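You operate a simulated robot arm through the tools that you are given. There is no shell and no other tool. Be economical: measure what you need, move in short steps, check, and stop when the job is done.

Carry out the task below with a simulated robot arm. There is one attempt and no reset: what you move stays moved.

TASK
Stand the block with the largest size on its label from the little table beside the navy socks. It goes on the side that lies toward x -0.7, y +0.7 (a direction in the base frame), with about 3 cm between them.
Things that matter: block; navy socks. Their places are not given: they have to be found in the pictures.

It is judged by the outcome, as a careful person would: the job done as asked, and still so three seconds after it is handed in. It fails if anything else is knocked over, pushed out of place, dropped, spilled or broken.

THE ROBOT
A 7-joint arm with a two-finger parallel gripper, fixed in place. Base frame: the origin is at the foot of the arm, x ahead of it, y to its left, z up. Lengths are in m, angles in degrees, forces in N, time in s.
With the tool pointing down near the work surface it reaches from about 0.3 to 0.7 m from the base axis. Its first joint turns from -66.0 to 66.0 degrees. Payload 1.57 kg.
Tool frame: the origin (TCP) lies between the finger pads and is the grasp point; the fingertips stand 0.03 m ahead of it; z points along the fingers, y is the line along which they close. The gripper opens to 0.11 m. The fingers are 0.024 m wide and 0.012 m thick; the gripper's body (0.048 by 0.112 m) begins 0.078 m behind the TCP.
Orientation is told as [roll, pitch, yaw] about the base's x, y, z axes, in that order, counted from this pose: with the fingers straight down and closing along the base's y, the tool's x points along the base's -x, its y along +y and its z along -z.

THE INTERFACE
- The arm moves only by the tool arm_command. Its argument "deltas" is a list of rows, each an object of numbers (a shift or turn left out is 0, a gripper value left out holds the last): "x", "y", "z": the shift along the tool's x, y, z in units of 300 mm (1.0 is 300 mm); "wx", "wy", "wz": the turn, a rotation vector about the tool's x, y, z in units of 180 degrees (1.0 is 180 degrees); "jaw": the finger opening in m, from 0 to 0.11. In form: [{"x": .., "y": .., "z": .., "wx": .., "wy": .., "wz": .., "jaw": ..}, ...]. A call has 1 to 10 rows; each row is the pose to reach, as a shift and turn from the pose commanded when the call began, along the tool's axes at that moment. A call with a number of a shift or a turn outside -1 to 1 is refused whole. A row lasts 0.2 s, in which the tool goes at most 0.05 m and 8.6 degrees; a call with a longer step from one row to the next is refused whole, and so is a gripper value outside its range. A pose out of reach is approached as far as the arm can. The call stops where the force on the tool passes 40 N (or 10 N more than at its start, if that is more) or the arm is blocked; 0.2 s more then pass. The fingers move at their own pace (about 0.108 m/s each) and stop on an object; they squeeze with about 33 N. The grip force told is the motor's: it shows also when the fingers shut on nothing. Time passes only in rows, and 0.2 s behind the last, so rows that repeat a pose let the fingers close. It gives the time, the measured TCP pose, the force on the tool (base axes), the opening and the grip force at its end, in the units of the frame above (readings bear some noise).
- Cameras (640 x 400 px; columns grow to the right, rows downward): "scene" is fixed at [0.1432, -0.3779, 1.4042]; the picture's right is [0.93, -0.37, 0.00], its down [-0.21, -0.53, -0.82] and it looks along [0.30, 0.77, -0.57] (base axes); focal length 345 px, centre (320, 200). "wrist" rides on the gripper at [-0.036, 0, -0.08] in the tool frame; the picture's right is [0.00, -1.00, 0.00], its down [0.97, 0.00, -0.24] and it looks along [0.24, 0.00, 0.97] (tool axes); focal length 218 px, centre (320, 200).
- capture(camera): a new picture of that camera. No time passes.
- probe_pixels(camera, pixels): for up to 12 pixels [column, row] of the newest picture of that camera ("zoom" is the newest enlarged one), the place [x, y, z] in the base frame of the surface seen there, good to about 0.003 m. No time passes.
- enlarge(camera, box): a new picture of the part [left, top, right, bottom] of that camera's present view, enlarged. No time passes.
- hand_in(): hands the job in; it is judged then, once.

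Work in short steps. Measure before you move; look again where a grasp or a placing could have gone wrong, and mend it. You have 60 turns and 20 pictures in all, the two below and enlarged ones among them. Open the gripper and draw the arm clear of the work before you hand the job in, unless the task says otherwise; then end with one line.

The tools are called after "Request:" as a command line: name --argument value ..., lists and objects as JSON in quotes. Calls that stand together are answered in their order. arm_command: Moves the arm, as the interface text tells. Its arguments: {"type":"object","properties":{"deltas":{"type":"array"}},"required":["deltas"]} The other tools are called the same way: capture (camera) takes a picture; probe_pixels (camera, pixels) gives the place of the surface under pixels of a picture; enlarge (camera, box) takes an enlarged picture of a part of a camera's view; hand_in () hands the job in.

At the start:

```text
time_s: 0.0
tcp_pos: [0.2979, 0.2696, 1.0248]
tcp_rot: [0.0, 0.1, -0.1]
force: [-0.4, 0.4, -0.3]
grip_width: 0.11
grip_force: 0.1
```

scene: 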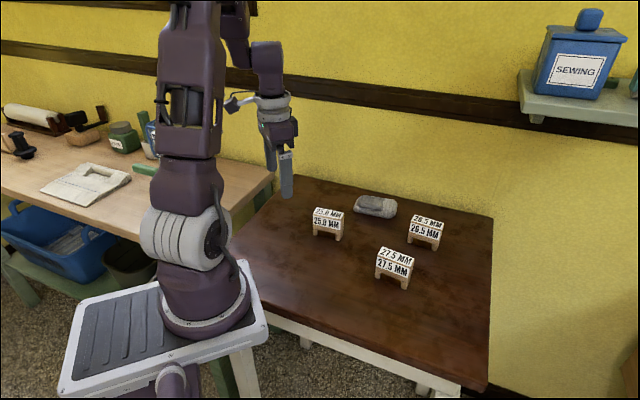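
wrist: 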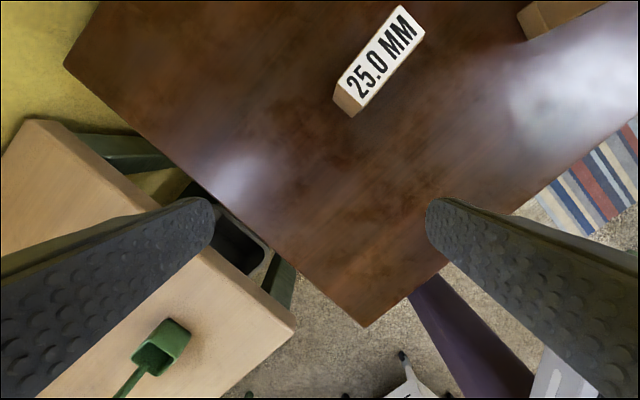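

The scene shows three blocks (25.0, 26.5 and 27.5 MM) and a greyish bundle at (375,206). I'll enlarge to confirm the labels and find the navy socks.

Request:
enlarge --camera "scene" --box '[290, 170, 470, 300]'

Request:
enlarge --camera "scene" --box '[0, 90, 290, 300]'

```text
3.08 times, centred on (380, 235) of scene
```

zoom: 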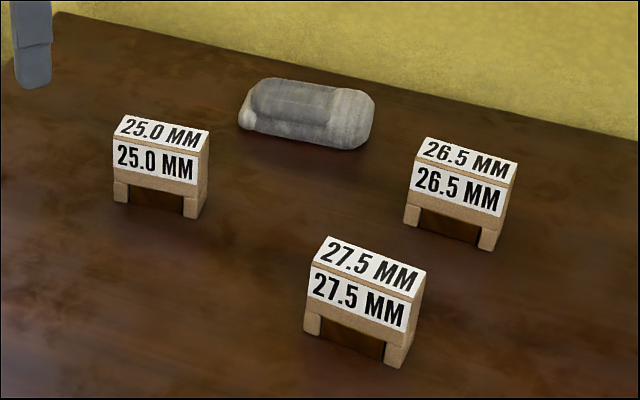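

```text
1.90 times, centred on (145, 195) of scene
```

zoom: 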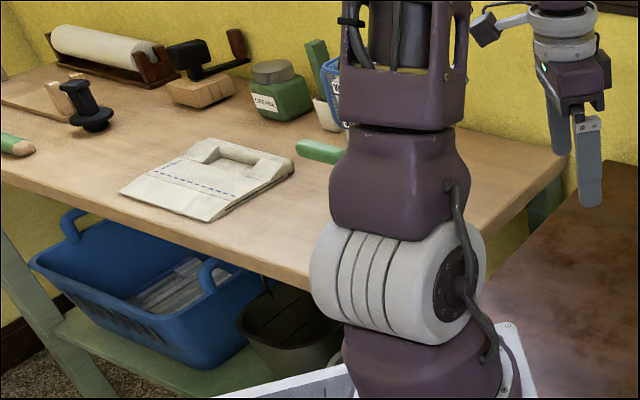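

The 27.5 MM block is the one to move. The grey bundle isn't clearly navy, and the arm hides part of the bench. I'll measure positions first, then look around with the wrist camera.

Request:
probe_pixels --camera "scene" --pixels '[[375, 206], [394, 256], [392, 270], [425, 222], [328, 213], [270, 175], [250, 170], [90, 185], [145, 165], [300, 180], [490, 215], [240, 235]]'

Request:
probe_pixels --camera "wrist" --pixels '[[100, 200], [60, 150], [280, 330], [160, 350], [365, 325], [70, 65], [380, 60], [550, 20], [600, 100], [240, 240]]'

```text
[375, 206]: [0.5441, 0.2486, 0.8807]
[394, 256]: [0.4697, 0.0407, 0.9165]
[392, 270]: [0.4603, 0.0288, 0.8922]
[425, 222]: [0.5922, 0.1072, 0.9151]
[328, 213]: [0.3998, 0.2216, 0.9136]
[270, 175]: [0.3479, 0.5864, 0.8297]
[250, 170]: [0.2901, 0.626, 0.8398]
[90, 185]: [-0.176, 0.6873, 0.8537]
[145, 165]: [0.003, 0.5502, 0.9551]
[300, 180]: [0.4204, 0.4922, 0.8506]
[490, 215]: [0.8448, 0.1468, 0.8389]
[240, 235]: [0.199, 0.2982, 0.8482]
```

```text
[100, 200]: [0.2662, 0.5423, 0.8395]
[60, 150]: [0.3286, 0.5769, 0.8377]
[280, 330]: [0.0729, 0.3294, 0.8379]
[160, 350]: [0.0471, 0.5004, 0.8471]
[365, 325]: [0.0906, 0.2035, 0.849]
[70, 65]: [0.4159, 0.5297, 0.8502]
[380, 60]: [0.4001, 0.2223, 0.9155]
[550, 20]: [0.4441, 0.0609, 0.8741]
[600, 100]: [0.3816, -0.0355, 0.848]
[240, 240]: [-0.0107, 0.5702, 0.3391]
```

The socks candidate is around (0.544, 0.249) and the 27.5 block around (0.465, 0.035). I'll raise the arm and move it over the little table for an overhead view.

Request:
arm_command --deltas '[{"x": -0.08, "y": -0.06, "z": -0.08}, {"x": -0.17, "y": -0.13, "z": -0.16}, {"x": -0.26, "y": -0.2, "z": -0.24}, {"x": -0.35, "y": -0.27, "z": -0.32}, {"x": -0.42, "y": -0.34, "z": -0.38}, {"x": -0.47, "y": -0.4, "z": -0.42}, {"x": -0.47, "y": -0.4, "z": -0.42}]'

Request:
capture --camera "wrist"

Request:
capture --camera "scene"

```text
time_s: 1.6
tcp_pos: [0.4376, 0.1485, 1.1521]
tcp_rot: [0.0, 0.0, 0.0]
force: [0.7, 0.1, -0.7]
grip_width: 0.1099
grip_force: 0.1
```

```text
15 pictures are left
```

wrist: 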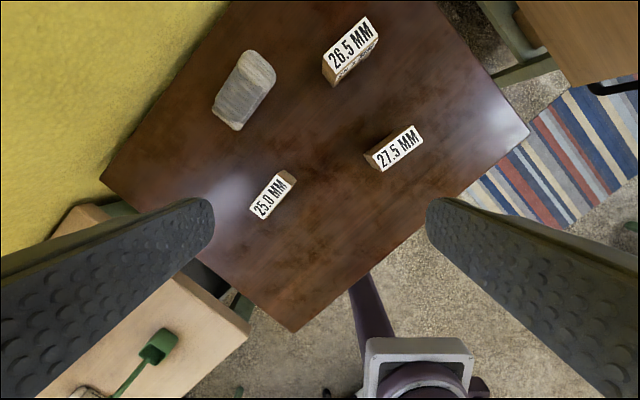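

```text
14 pictures are left
```

scene: 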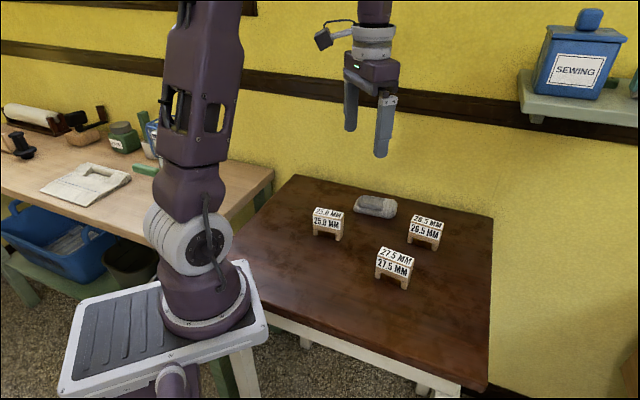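

Another brown surface shows at the wrist picture's upper right (600,40), and the scene camera can't see it. The navy socks may be there, so I'll move right at this height to look.

Request:
probe_pixels --camera "wrist" --pixels '[[600, 40], [570, 80], [525, 10], [220, 320], [245, 90], [395, 148]]'

Request:
arm_command --deltas '[{"y": -0.14}, {"y": -0.3}, {"y": -0.46}, {"y": -0.62}, {"y": -0.78}, {"y": -0.92}, {"y": -1.0}, {"y": -1.0}]'

Request:
capture --camera "wrist"

```text
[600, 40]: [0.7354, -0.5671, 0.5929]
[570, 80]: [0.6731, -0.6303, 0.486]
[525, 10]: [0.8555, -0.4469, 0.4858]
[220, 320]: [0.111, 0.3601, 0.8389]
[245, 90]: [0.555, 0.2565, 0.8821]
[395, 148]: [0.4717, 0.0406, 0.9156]
```

```text
time_s: 3.4
tcp_pos: [0.4391, -0.151, 1.1501]
tcp_rot: [-0.1, 0.0, -0.1]
force: [0.0, 0.0, -0.6]
grip_width: 0.1098
grip_force: 0.1
```

```text
13 pictures are left
```

wrist: 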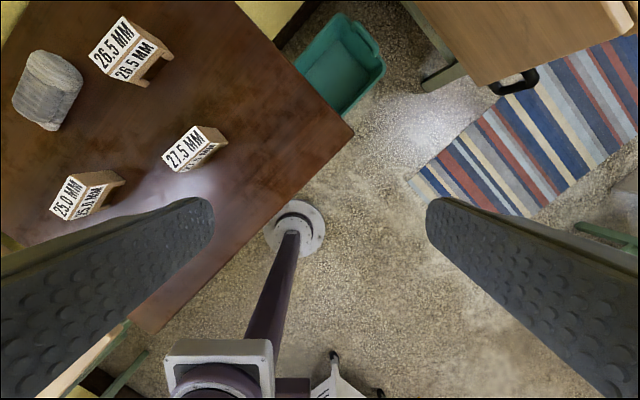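

That surface is low (z≈0.59) and out of reach, and there are no socks there. I'll go left and turn the wrist to see the hidden part of the bench.

Request:
arm_command --deltas '[{"y": 0.14, "wz": 0.045}, {"y": 0.28, "wz": 0.09}, {"y": 0.42, "wz": 0.135}, {"y": 0.56, "wz": 0.18}, {"y": 0.7, "wz": 0.225}, {"y": 0.84, "wz": 0.27}, {"y": 0.98, "wz": 0.315}, {"y": 1.0, "x": 0.1, "wz": 0.36}, {"y": 1.0, "x": 0.2, "wz": 0.405}, {"y": 1.0, "x": 0.33, "wz": 0.45}]'

Request:
capture --camera "wrist"

```text
time_s: 5.6
tcp_pos: [0.3415, 0.1498, 1.1505]
tcp_rot: [0.0, 0.0, -81.1]
force: [0.1, 0.3, 0.3]
grip_width: 0.11
grip_force: 0.1
```

```text
12 pictures are left
```

wrist: 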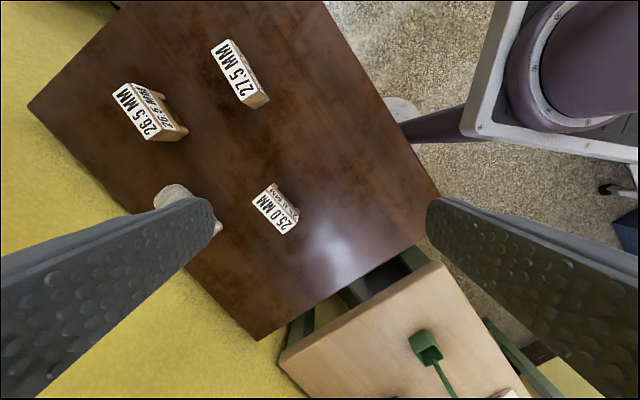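

The near end of the bench is empty apart from a green tool. I'll check how far along the bench this view reaches.

Request:
probe_pixels --camera "wrist" --pixels '[[330, 385], [395, 396], [505, 393], [440, 385], [290, 350], [188, 190]]'

Request:
enlarge --camera "wrist" --box '[280, 250, 560, 400]'

```text
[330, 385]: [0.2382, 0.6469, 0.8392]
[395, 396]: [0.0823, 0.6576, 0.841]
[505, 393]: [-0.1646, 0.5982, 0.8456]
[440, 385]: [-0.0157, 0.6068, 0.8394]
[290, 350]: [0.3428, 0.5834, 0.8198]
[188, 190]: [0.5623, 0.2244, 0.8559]
```

```text
2.29 times, centred on (420, 325) of wrist
```

zoom: 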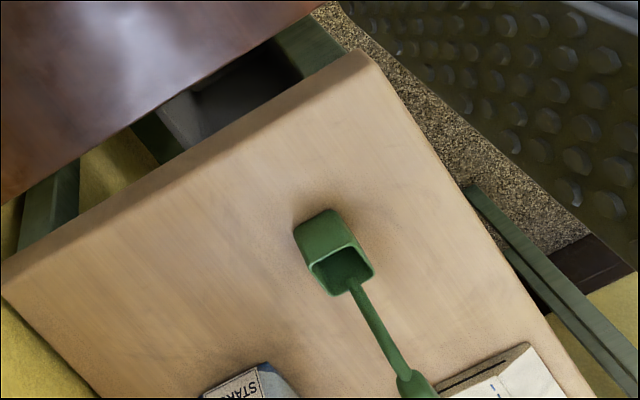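

No other socks anywhere in reach: the only sock bundle is the one on the little table at about (0.55, 0.25). Now I'll measure the 27.5 block's corners and the extents of the socks.

Request:
probe_pixels --camera "wrist" --pixels '[[213, 48], [227, 41], [256, 92], [243, 98], [234, 68], [263, 104], [240, 103]]'

Request:
enlarge --camera "scene" --box '[340, 180, 430, 300]'

```text
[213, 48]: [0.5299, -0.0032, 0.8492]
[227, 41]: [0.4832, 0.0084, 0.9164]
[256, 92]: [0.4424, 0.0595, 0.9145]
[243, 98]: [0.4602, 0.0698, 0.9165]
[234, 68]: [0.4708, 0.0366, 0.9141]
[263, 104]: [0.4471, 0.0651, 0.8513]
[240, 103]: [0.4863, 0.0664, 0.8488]
```

```text
3.33 times, centred on (385, 240) of scene
```

zoom: 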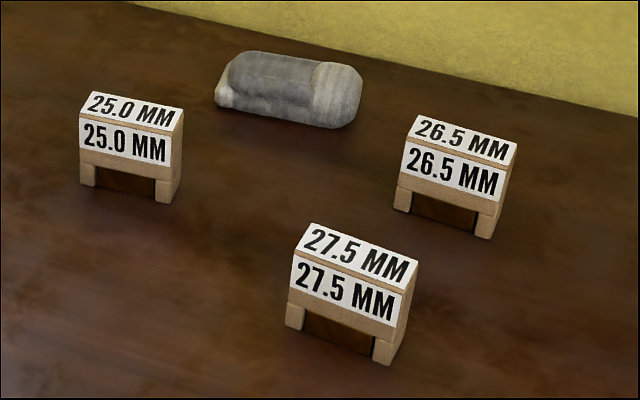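

Request:
probe_pixels --camera "zoom" --pixels '[[296, 247], [311, 226], [416, 264], [404, 290], [352, 258], [218, 100], [225, 85], [240, 110], [335, 126], [357, 85], [300, 60], [300, 118]]'

Request:
arm_command --deltas '[{"wz": -0.045}, {"wz": -0.09}, {"wz": -0.135}, {"wz": -0.18}, {"wz": -0.225}]'

```text
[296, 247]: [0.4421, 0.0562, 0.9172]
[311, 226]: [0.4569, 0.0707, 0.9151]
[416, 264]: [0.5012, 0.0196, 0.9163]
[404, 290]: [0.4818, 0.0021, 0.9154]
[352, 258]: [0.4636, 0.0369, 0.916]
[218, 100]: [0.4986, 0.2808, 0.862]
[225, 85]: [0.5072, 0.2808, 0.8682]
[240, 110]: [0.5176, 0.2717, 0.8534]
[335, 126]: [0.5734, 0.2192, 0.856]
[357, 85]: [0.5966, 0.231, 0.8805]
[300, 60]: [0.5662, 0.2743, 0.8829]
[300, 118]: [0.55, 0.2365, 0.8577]
```

```text
time_s: 6.8
tcp_pos: [0.3395, 0.1492, 1.152]
tcp_rot: [0.1, -0.1, -40.4]
force: [-0.9, -0.5, -0.5]
grip_width: 0.11
grip_force: 0.0
```

27.5 block: top centre (0.471, 0.037), top at z 0.916, long axis along about (0.63,-0.78), 0.067 × ~0.026 × 0.066 m. Before placing it, I'll move over the target area with the block-aligned yaw for a clear view of the socks, table edge and wall.

Request:
arm_command --deltas '[{"x": 0.01, "y": 0.13, "wz": 0.03}, {"x": 0.02, "y": 0.27, "wz": 0.059}, {"x": 0.03, "y": 0.41, "wz": 0.059}, {"x": 0.04, "y": 0.53, "wz": 0.059}, {"x": 0.045, "y": 0.618, "wz": 0.059}, {"x": 0.045, "y": 0.618, "wz": 0.059}]'

Request:
capture --camera "wrist"

```text
time_s: 8.2
tcp_pos: [0.4503, 0.2987, 1.1512]
tcp_rot: [0.0, 0.0, -51.0]
force: [0.1, 0.8, -1.4]
grip_width: 0.1101
grip_force: 0.1
```

```text
9 pictures are left
```

wrist: 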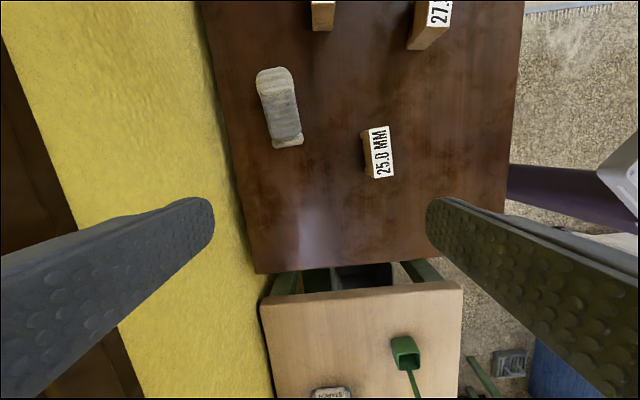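

The socks span about (257–303, 67–148) here, and the image's down direction nearly matches the requested one. I'll probe the sock outline, the table edge and the wall.

Request:
probe_pixels --camera "wrist" --pixels '[[279, 108], [262, 72], [290, 70], [300, 138], [274, 145], [286, 147], [299, 146], [265, 115], [300, 110], [247, 230], [236, 180], [225, 180]]'

Request:
enlarge --camera "wrist" --box '[210, 50, 420, 280]'

```text
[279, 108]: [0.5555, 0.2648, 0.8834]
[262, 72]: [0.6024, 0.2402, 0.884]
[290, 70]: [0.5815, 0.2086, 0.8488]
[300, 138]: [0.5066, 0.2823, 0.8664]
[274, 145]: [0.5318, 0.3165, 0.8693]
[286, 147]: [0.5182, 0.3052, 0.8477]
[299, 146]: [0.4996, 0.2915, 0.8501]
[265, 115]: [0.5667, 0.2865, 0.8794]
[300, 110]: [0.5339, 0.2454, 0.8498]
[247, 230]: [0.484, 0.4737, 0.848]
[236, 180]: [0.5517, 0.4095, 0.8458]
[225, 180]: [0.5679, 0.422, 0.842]
```

```text
1.74 times, centred on (315, 165) of wrist
```

zoom: 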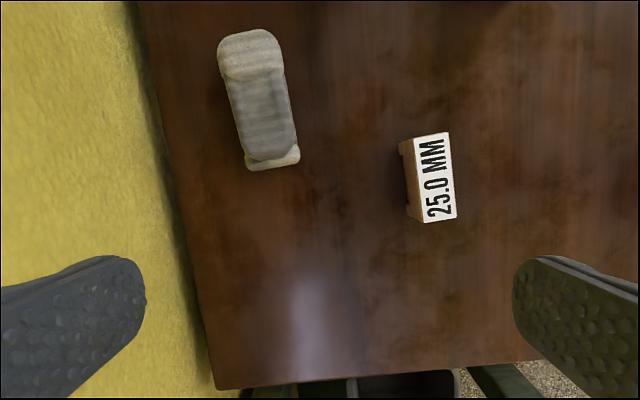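

Sock end toward (-0.7,+0.7) runs through (0.530,0.316)–(0.500,0.291); the target centre for the block is about (0.467, 0.349), with the table edge 0.10 m away. Now I'll move above the 27.5 block.

Request:
arm_command --deltas '[{"x": -0.09, "y": -0.062}, {"x": -0.21, "y": -0.144}, {"x": -0.33, "y": -0.227}, {"x": -0.45, "y": -0.309}, {"x": -0.57, "y": -0.391}, {"x": -0.67, "y": -0.46}, {"x": -0.721, "y": -0.495, "z": 0.08}, {"x": -0.721, "y": -0.495, "z": 0.2}, {"x": -0.721, "y": -0.495, "z": 0.33}, {"x": -0.721, "y": -0.495, "z": 0.4}]'

Request:
capture --camera "wrist"

```text
time_s: 10.4
tcp_pos: [0.4723, 0.0379, 1.0323]
tcp_rot: [0.0, 0.0, -51.1]
force: [-0.7, -0.4, 0.0]
grip_width: 0.1098
grip_force: 0.1
```

```text
7 pictures are left
```

wrist: 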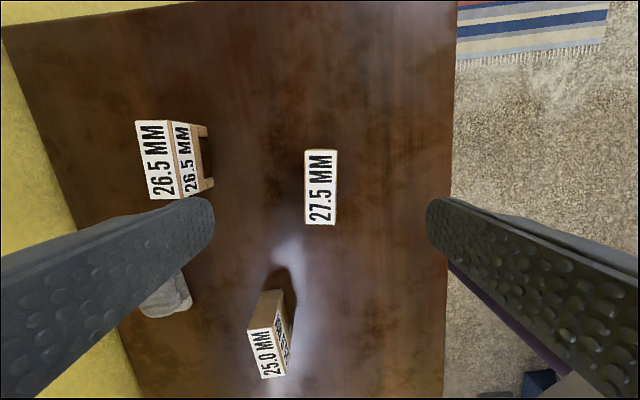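

The block sits square and centred between the fingers at columns 305–337. I'll check its corners before descending.

Request:
probe_pixels --camera "wrist" --pixels '[[307, 153], [335, 153], [335, 222], [308, 222], [320, 187], [155, 160]]'

Request:
arm_command --deltas '[{"z": 0.1}, {"z": 0.2}, {"z": 0.3}, {"z": 0.38}, {"z": 0.45}, {"z": 0.463}, {"z": 0.463}]'

```text
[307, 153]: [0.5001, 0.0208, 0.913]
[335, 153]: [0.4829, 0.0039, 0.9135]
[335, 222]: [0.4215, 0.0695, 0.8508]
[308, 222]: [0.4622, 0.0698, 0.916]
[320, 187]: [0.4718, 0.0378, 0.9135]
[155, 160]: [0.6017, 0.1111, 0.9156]
```

```text
time_s: 12.0
tcp_pos: [0.4703, 0.0383, 0.8913]
tcp_rot: [0.0, 0.0, -51.1]
force: [0.0, -0.1, 0.5]
grip_width: 0.1098
grip_force: 0.0
```

The TCP is centred on the block at z 0.891. I'll close the fingers.

Request:
arm_command --deltas '[{"jaw": 0.0}, {"jaw": 0.0}, {"jaw": 0.0}, {"jaw": 0.0}]'

```text
time_s: 13.0
tcp_pos: [0.4699, 0.0379, 0.8911]
tcp_rot: [0.1, 0.0, -51.1]
force: [0.5, 0.5, -0.1]
grip_width: 0.0295
grip_force: 33.1
```

The grip holds at 29.5 mm. I'll lift straight up, then carry the block to above the target.

Request:
arm_command --deltas '[{"z": -0.08}, {"z": -0.2}, {"z": -0.33}, {"z": -0.43}, {"z": -0.5}, {"z": -0.5}]'

Request:
arm_command --deltas '[{"x": 0.07, "y": 0.055}, {"x": 0.18, "y": 0.143}, {"x": 0.3, "y": 0.238}, {"x": 0.42, "y": 0.333}, {"x": 0.54, "y": 0.428}, {"x": 0.65, "y": 0.516}, {"x": 0.74, "y": 0.587}, {"x": 0.813, "y": 0.645}, {"x": 0.813, "y": 0.645}]'

Request:
capture --camera "wrist"

```text
time_s: 14.4
tcp_pos: [0.4707, 0.0367, 1.0406]
tcp_rot: [0.0, 0.0, -51.2]
force: [-0.1, 0.2, -3.3]
grip_width: 0.03
grip_force: 33.4
```

```text
time_s: 16.4
tcp_pos: [0.4658, 0.3518, 1.0404]
tcp_rot: [-0.1, 0.0, -51.1]
force: [-0.5, 0.0, -3.7]
grip_width: 0.0299
grip_force: 33.1
```

```text
6 pictures are left
```

wrist: 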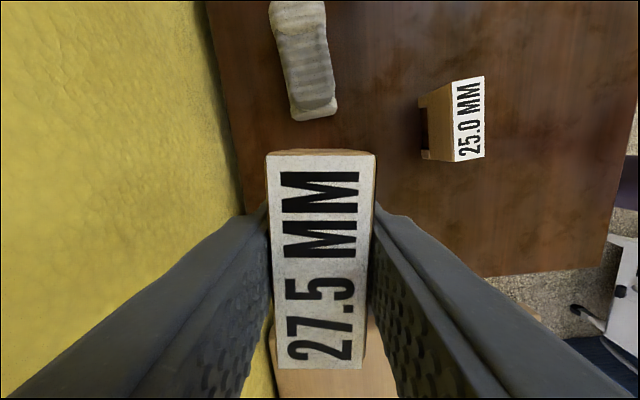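

The block is held level over the target. I'll re-measure the sock's near end at (292–337, 105–120) from this closer view.

Request:
probe_pixels --camera "wrist" --pixels '[[294, 118], [305, 119], [320, 117], [334, 113], [337, 106], [338, 122], [315, 123], [295, 124], [302, 60], [325, 152], [235, 160], [222, 160]]'

```text
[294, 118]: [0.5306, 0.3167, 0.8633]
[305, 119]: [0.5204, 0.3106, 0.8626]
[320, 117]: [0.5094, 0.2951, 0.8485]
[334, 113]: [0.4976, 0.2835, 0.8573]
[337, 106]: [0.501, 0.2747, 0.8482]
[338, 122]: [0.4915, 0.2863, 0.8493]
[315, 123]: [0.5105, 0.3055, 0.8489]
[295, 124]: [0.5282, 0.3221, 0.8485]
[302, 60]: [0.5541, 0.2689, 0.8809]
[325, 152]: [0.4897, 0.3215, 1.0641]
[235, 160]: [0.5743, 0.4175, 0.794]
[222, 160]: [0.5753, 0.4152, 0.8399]
```

The gap comes out at about 3.2 cm, which is good. I'll lower by the same 0.15 m I lifted, slowly at the end.

Request:
arm_command --deltas '[{"z": 0.1}, {"z": 0.22}, {"z": 0.33}, {"z": 0.41}, {"z": 0.46}, {"z": 0.485}, {"z": 0.495}, {"z": 0.5}, {"z": 0.5}]'

```text
time_s: 18.4
tcp_pos: [0.4675, 0.3475, 0.8919]
tcp_rot: [0.1, 0.0, -51.1]
force: [0.0, 0.8, -4.0]
grip_width: 0.0299
grip_force: 33.1
```

The force still shows the full weight (-4 N), so the block is hovering slightly. I'll inch down another 1–2 mm.

Request:
arm_command --deltas '[{"z": 0.002}, {"z": 0.004}, {"z": 0.004}]'

```text
time_s: 19.2
tcp_pos: [0.4683, 0.3495, 0.8926]
tcp_rot: [0.0, 0.0, -51.0]
force: [-1.3, -3.3, 8.3]
grip_width: 0.03
grip_force: 32.9
```

Contact now reads +8 N, so the block is on the table. I'll open the jaw gently to 0.07 and wait.

Request:
arm_command --deltas '[{"jaw": 0.035}, {"jaw": 0.045}, {"jaw": 0.06}, {"jaw": 0.07}, {"jaw": 0.07}]'

Request:
arm_command --deltas '[{"z": -0.05}, {"z": -0.13}, {"z": -0.24}, {"z": -0.36}, {"z": -0.48}, {"z": -0.6}, {"z": -0.72}, {"z": -0.8}, {"z": -0.8}]'

Request:
capture --camera "wrist"

Request:
capture --camera "scene"

```text
time_s: 20.4
tcp_pos: [0.4683, 0.3487, 0.8916]
tcp_rot: [0.0, -0.1, -51.1]
force: [-0.3, -0.3, -0.3]
grip_width: 0.0699
grip_force: 0.1
```

```text
time_s: 22.4
tcp_pos: [0.4671, 0.3484, 1.1298]
tcp_rot: [-0.1, -0.1, -51.1]
force: [1.0, 0.6, 0.2]
grip_width: 0.0697
grip_force: 0.1
```

```text
5 pictures are left
```

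wrist: 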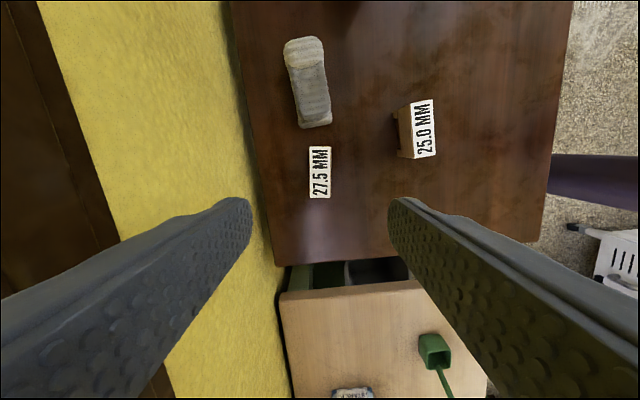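

```text
4 pictures are left
```

scene: 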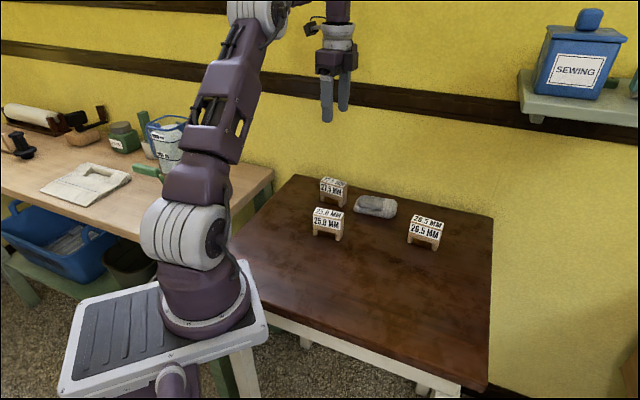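

The block stands upright at (320,172) in the wrist view. I'll check its position and the gap.

Request:
probe_pixels --camera "wrist" --pixels '[[312, 150], [328, 149], [329, 195], [312, 196], [320, 172], [316, 126], [330, 122], [301, 126]]'

```text
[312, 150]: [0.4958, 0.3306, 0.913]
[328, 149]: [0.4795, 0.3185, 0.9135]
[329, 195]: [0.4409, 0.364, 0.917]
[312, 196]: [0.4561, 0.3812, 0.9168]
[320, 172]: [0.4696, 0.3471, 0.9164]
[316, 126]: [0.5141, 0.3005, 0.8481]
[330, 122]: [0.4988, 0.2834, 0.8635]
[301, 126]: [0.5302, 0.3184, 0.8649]
```

The block is upright, about 3 cm from the sock end on the requested side. Nothing else has moved, and the gripper is open and well clear, so I'll hand it in.

Request:
hand_in

```text
The job is handed in.
```

I stood the 27.5 MM block upright beside the sock bundle, on its (-0.7, +0.7) side, with a measured gap of about 3 cm; the bundle looks grey rather than navy, but it was the only socks I could find.
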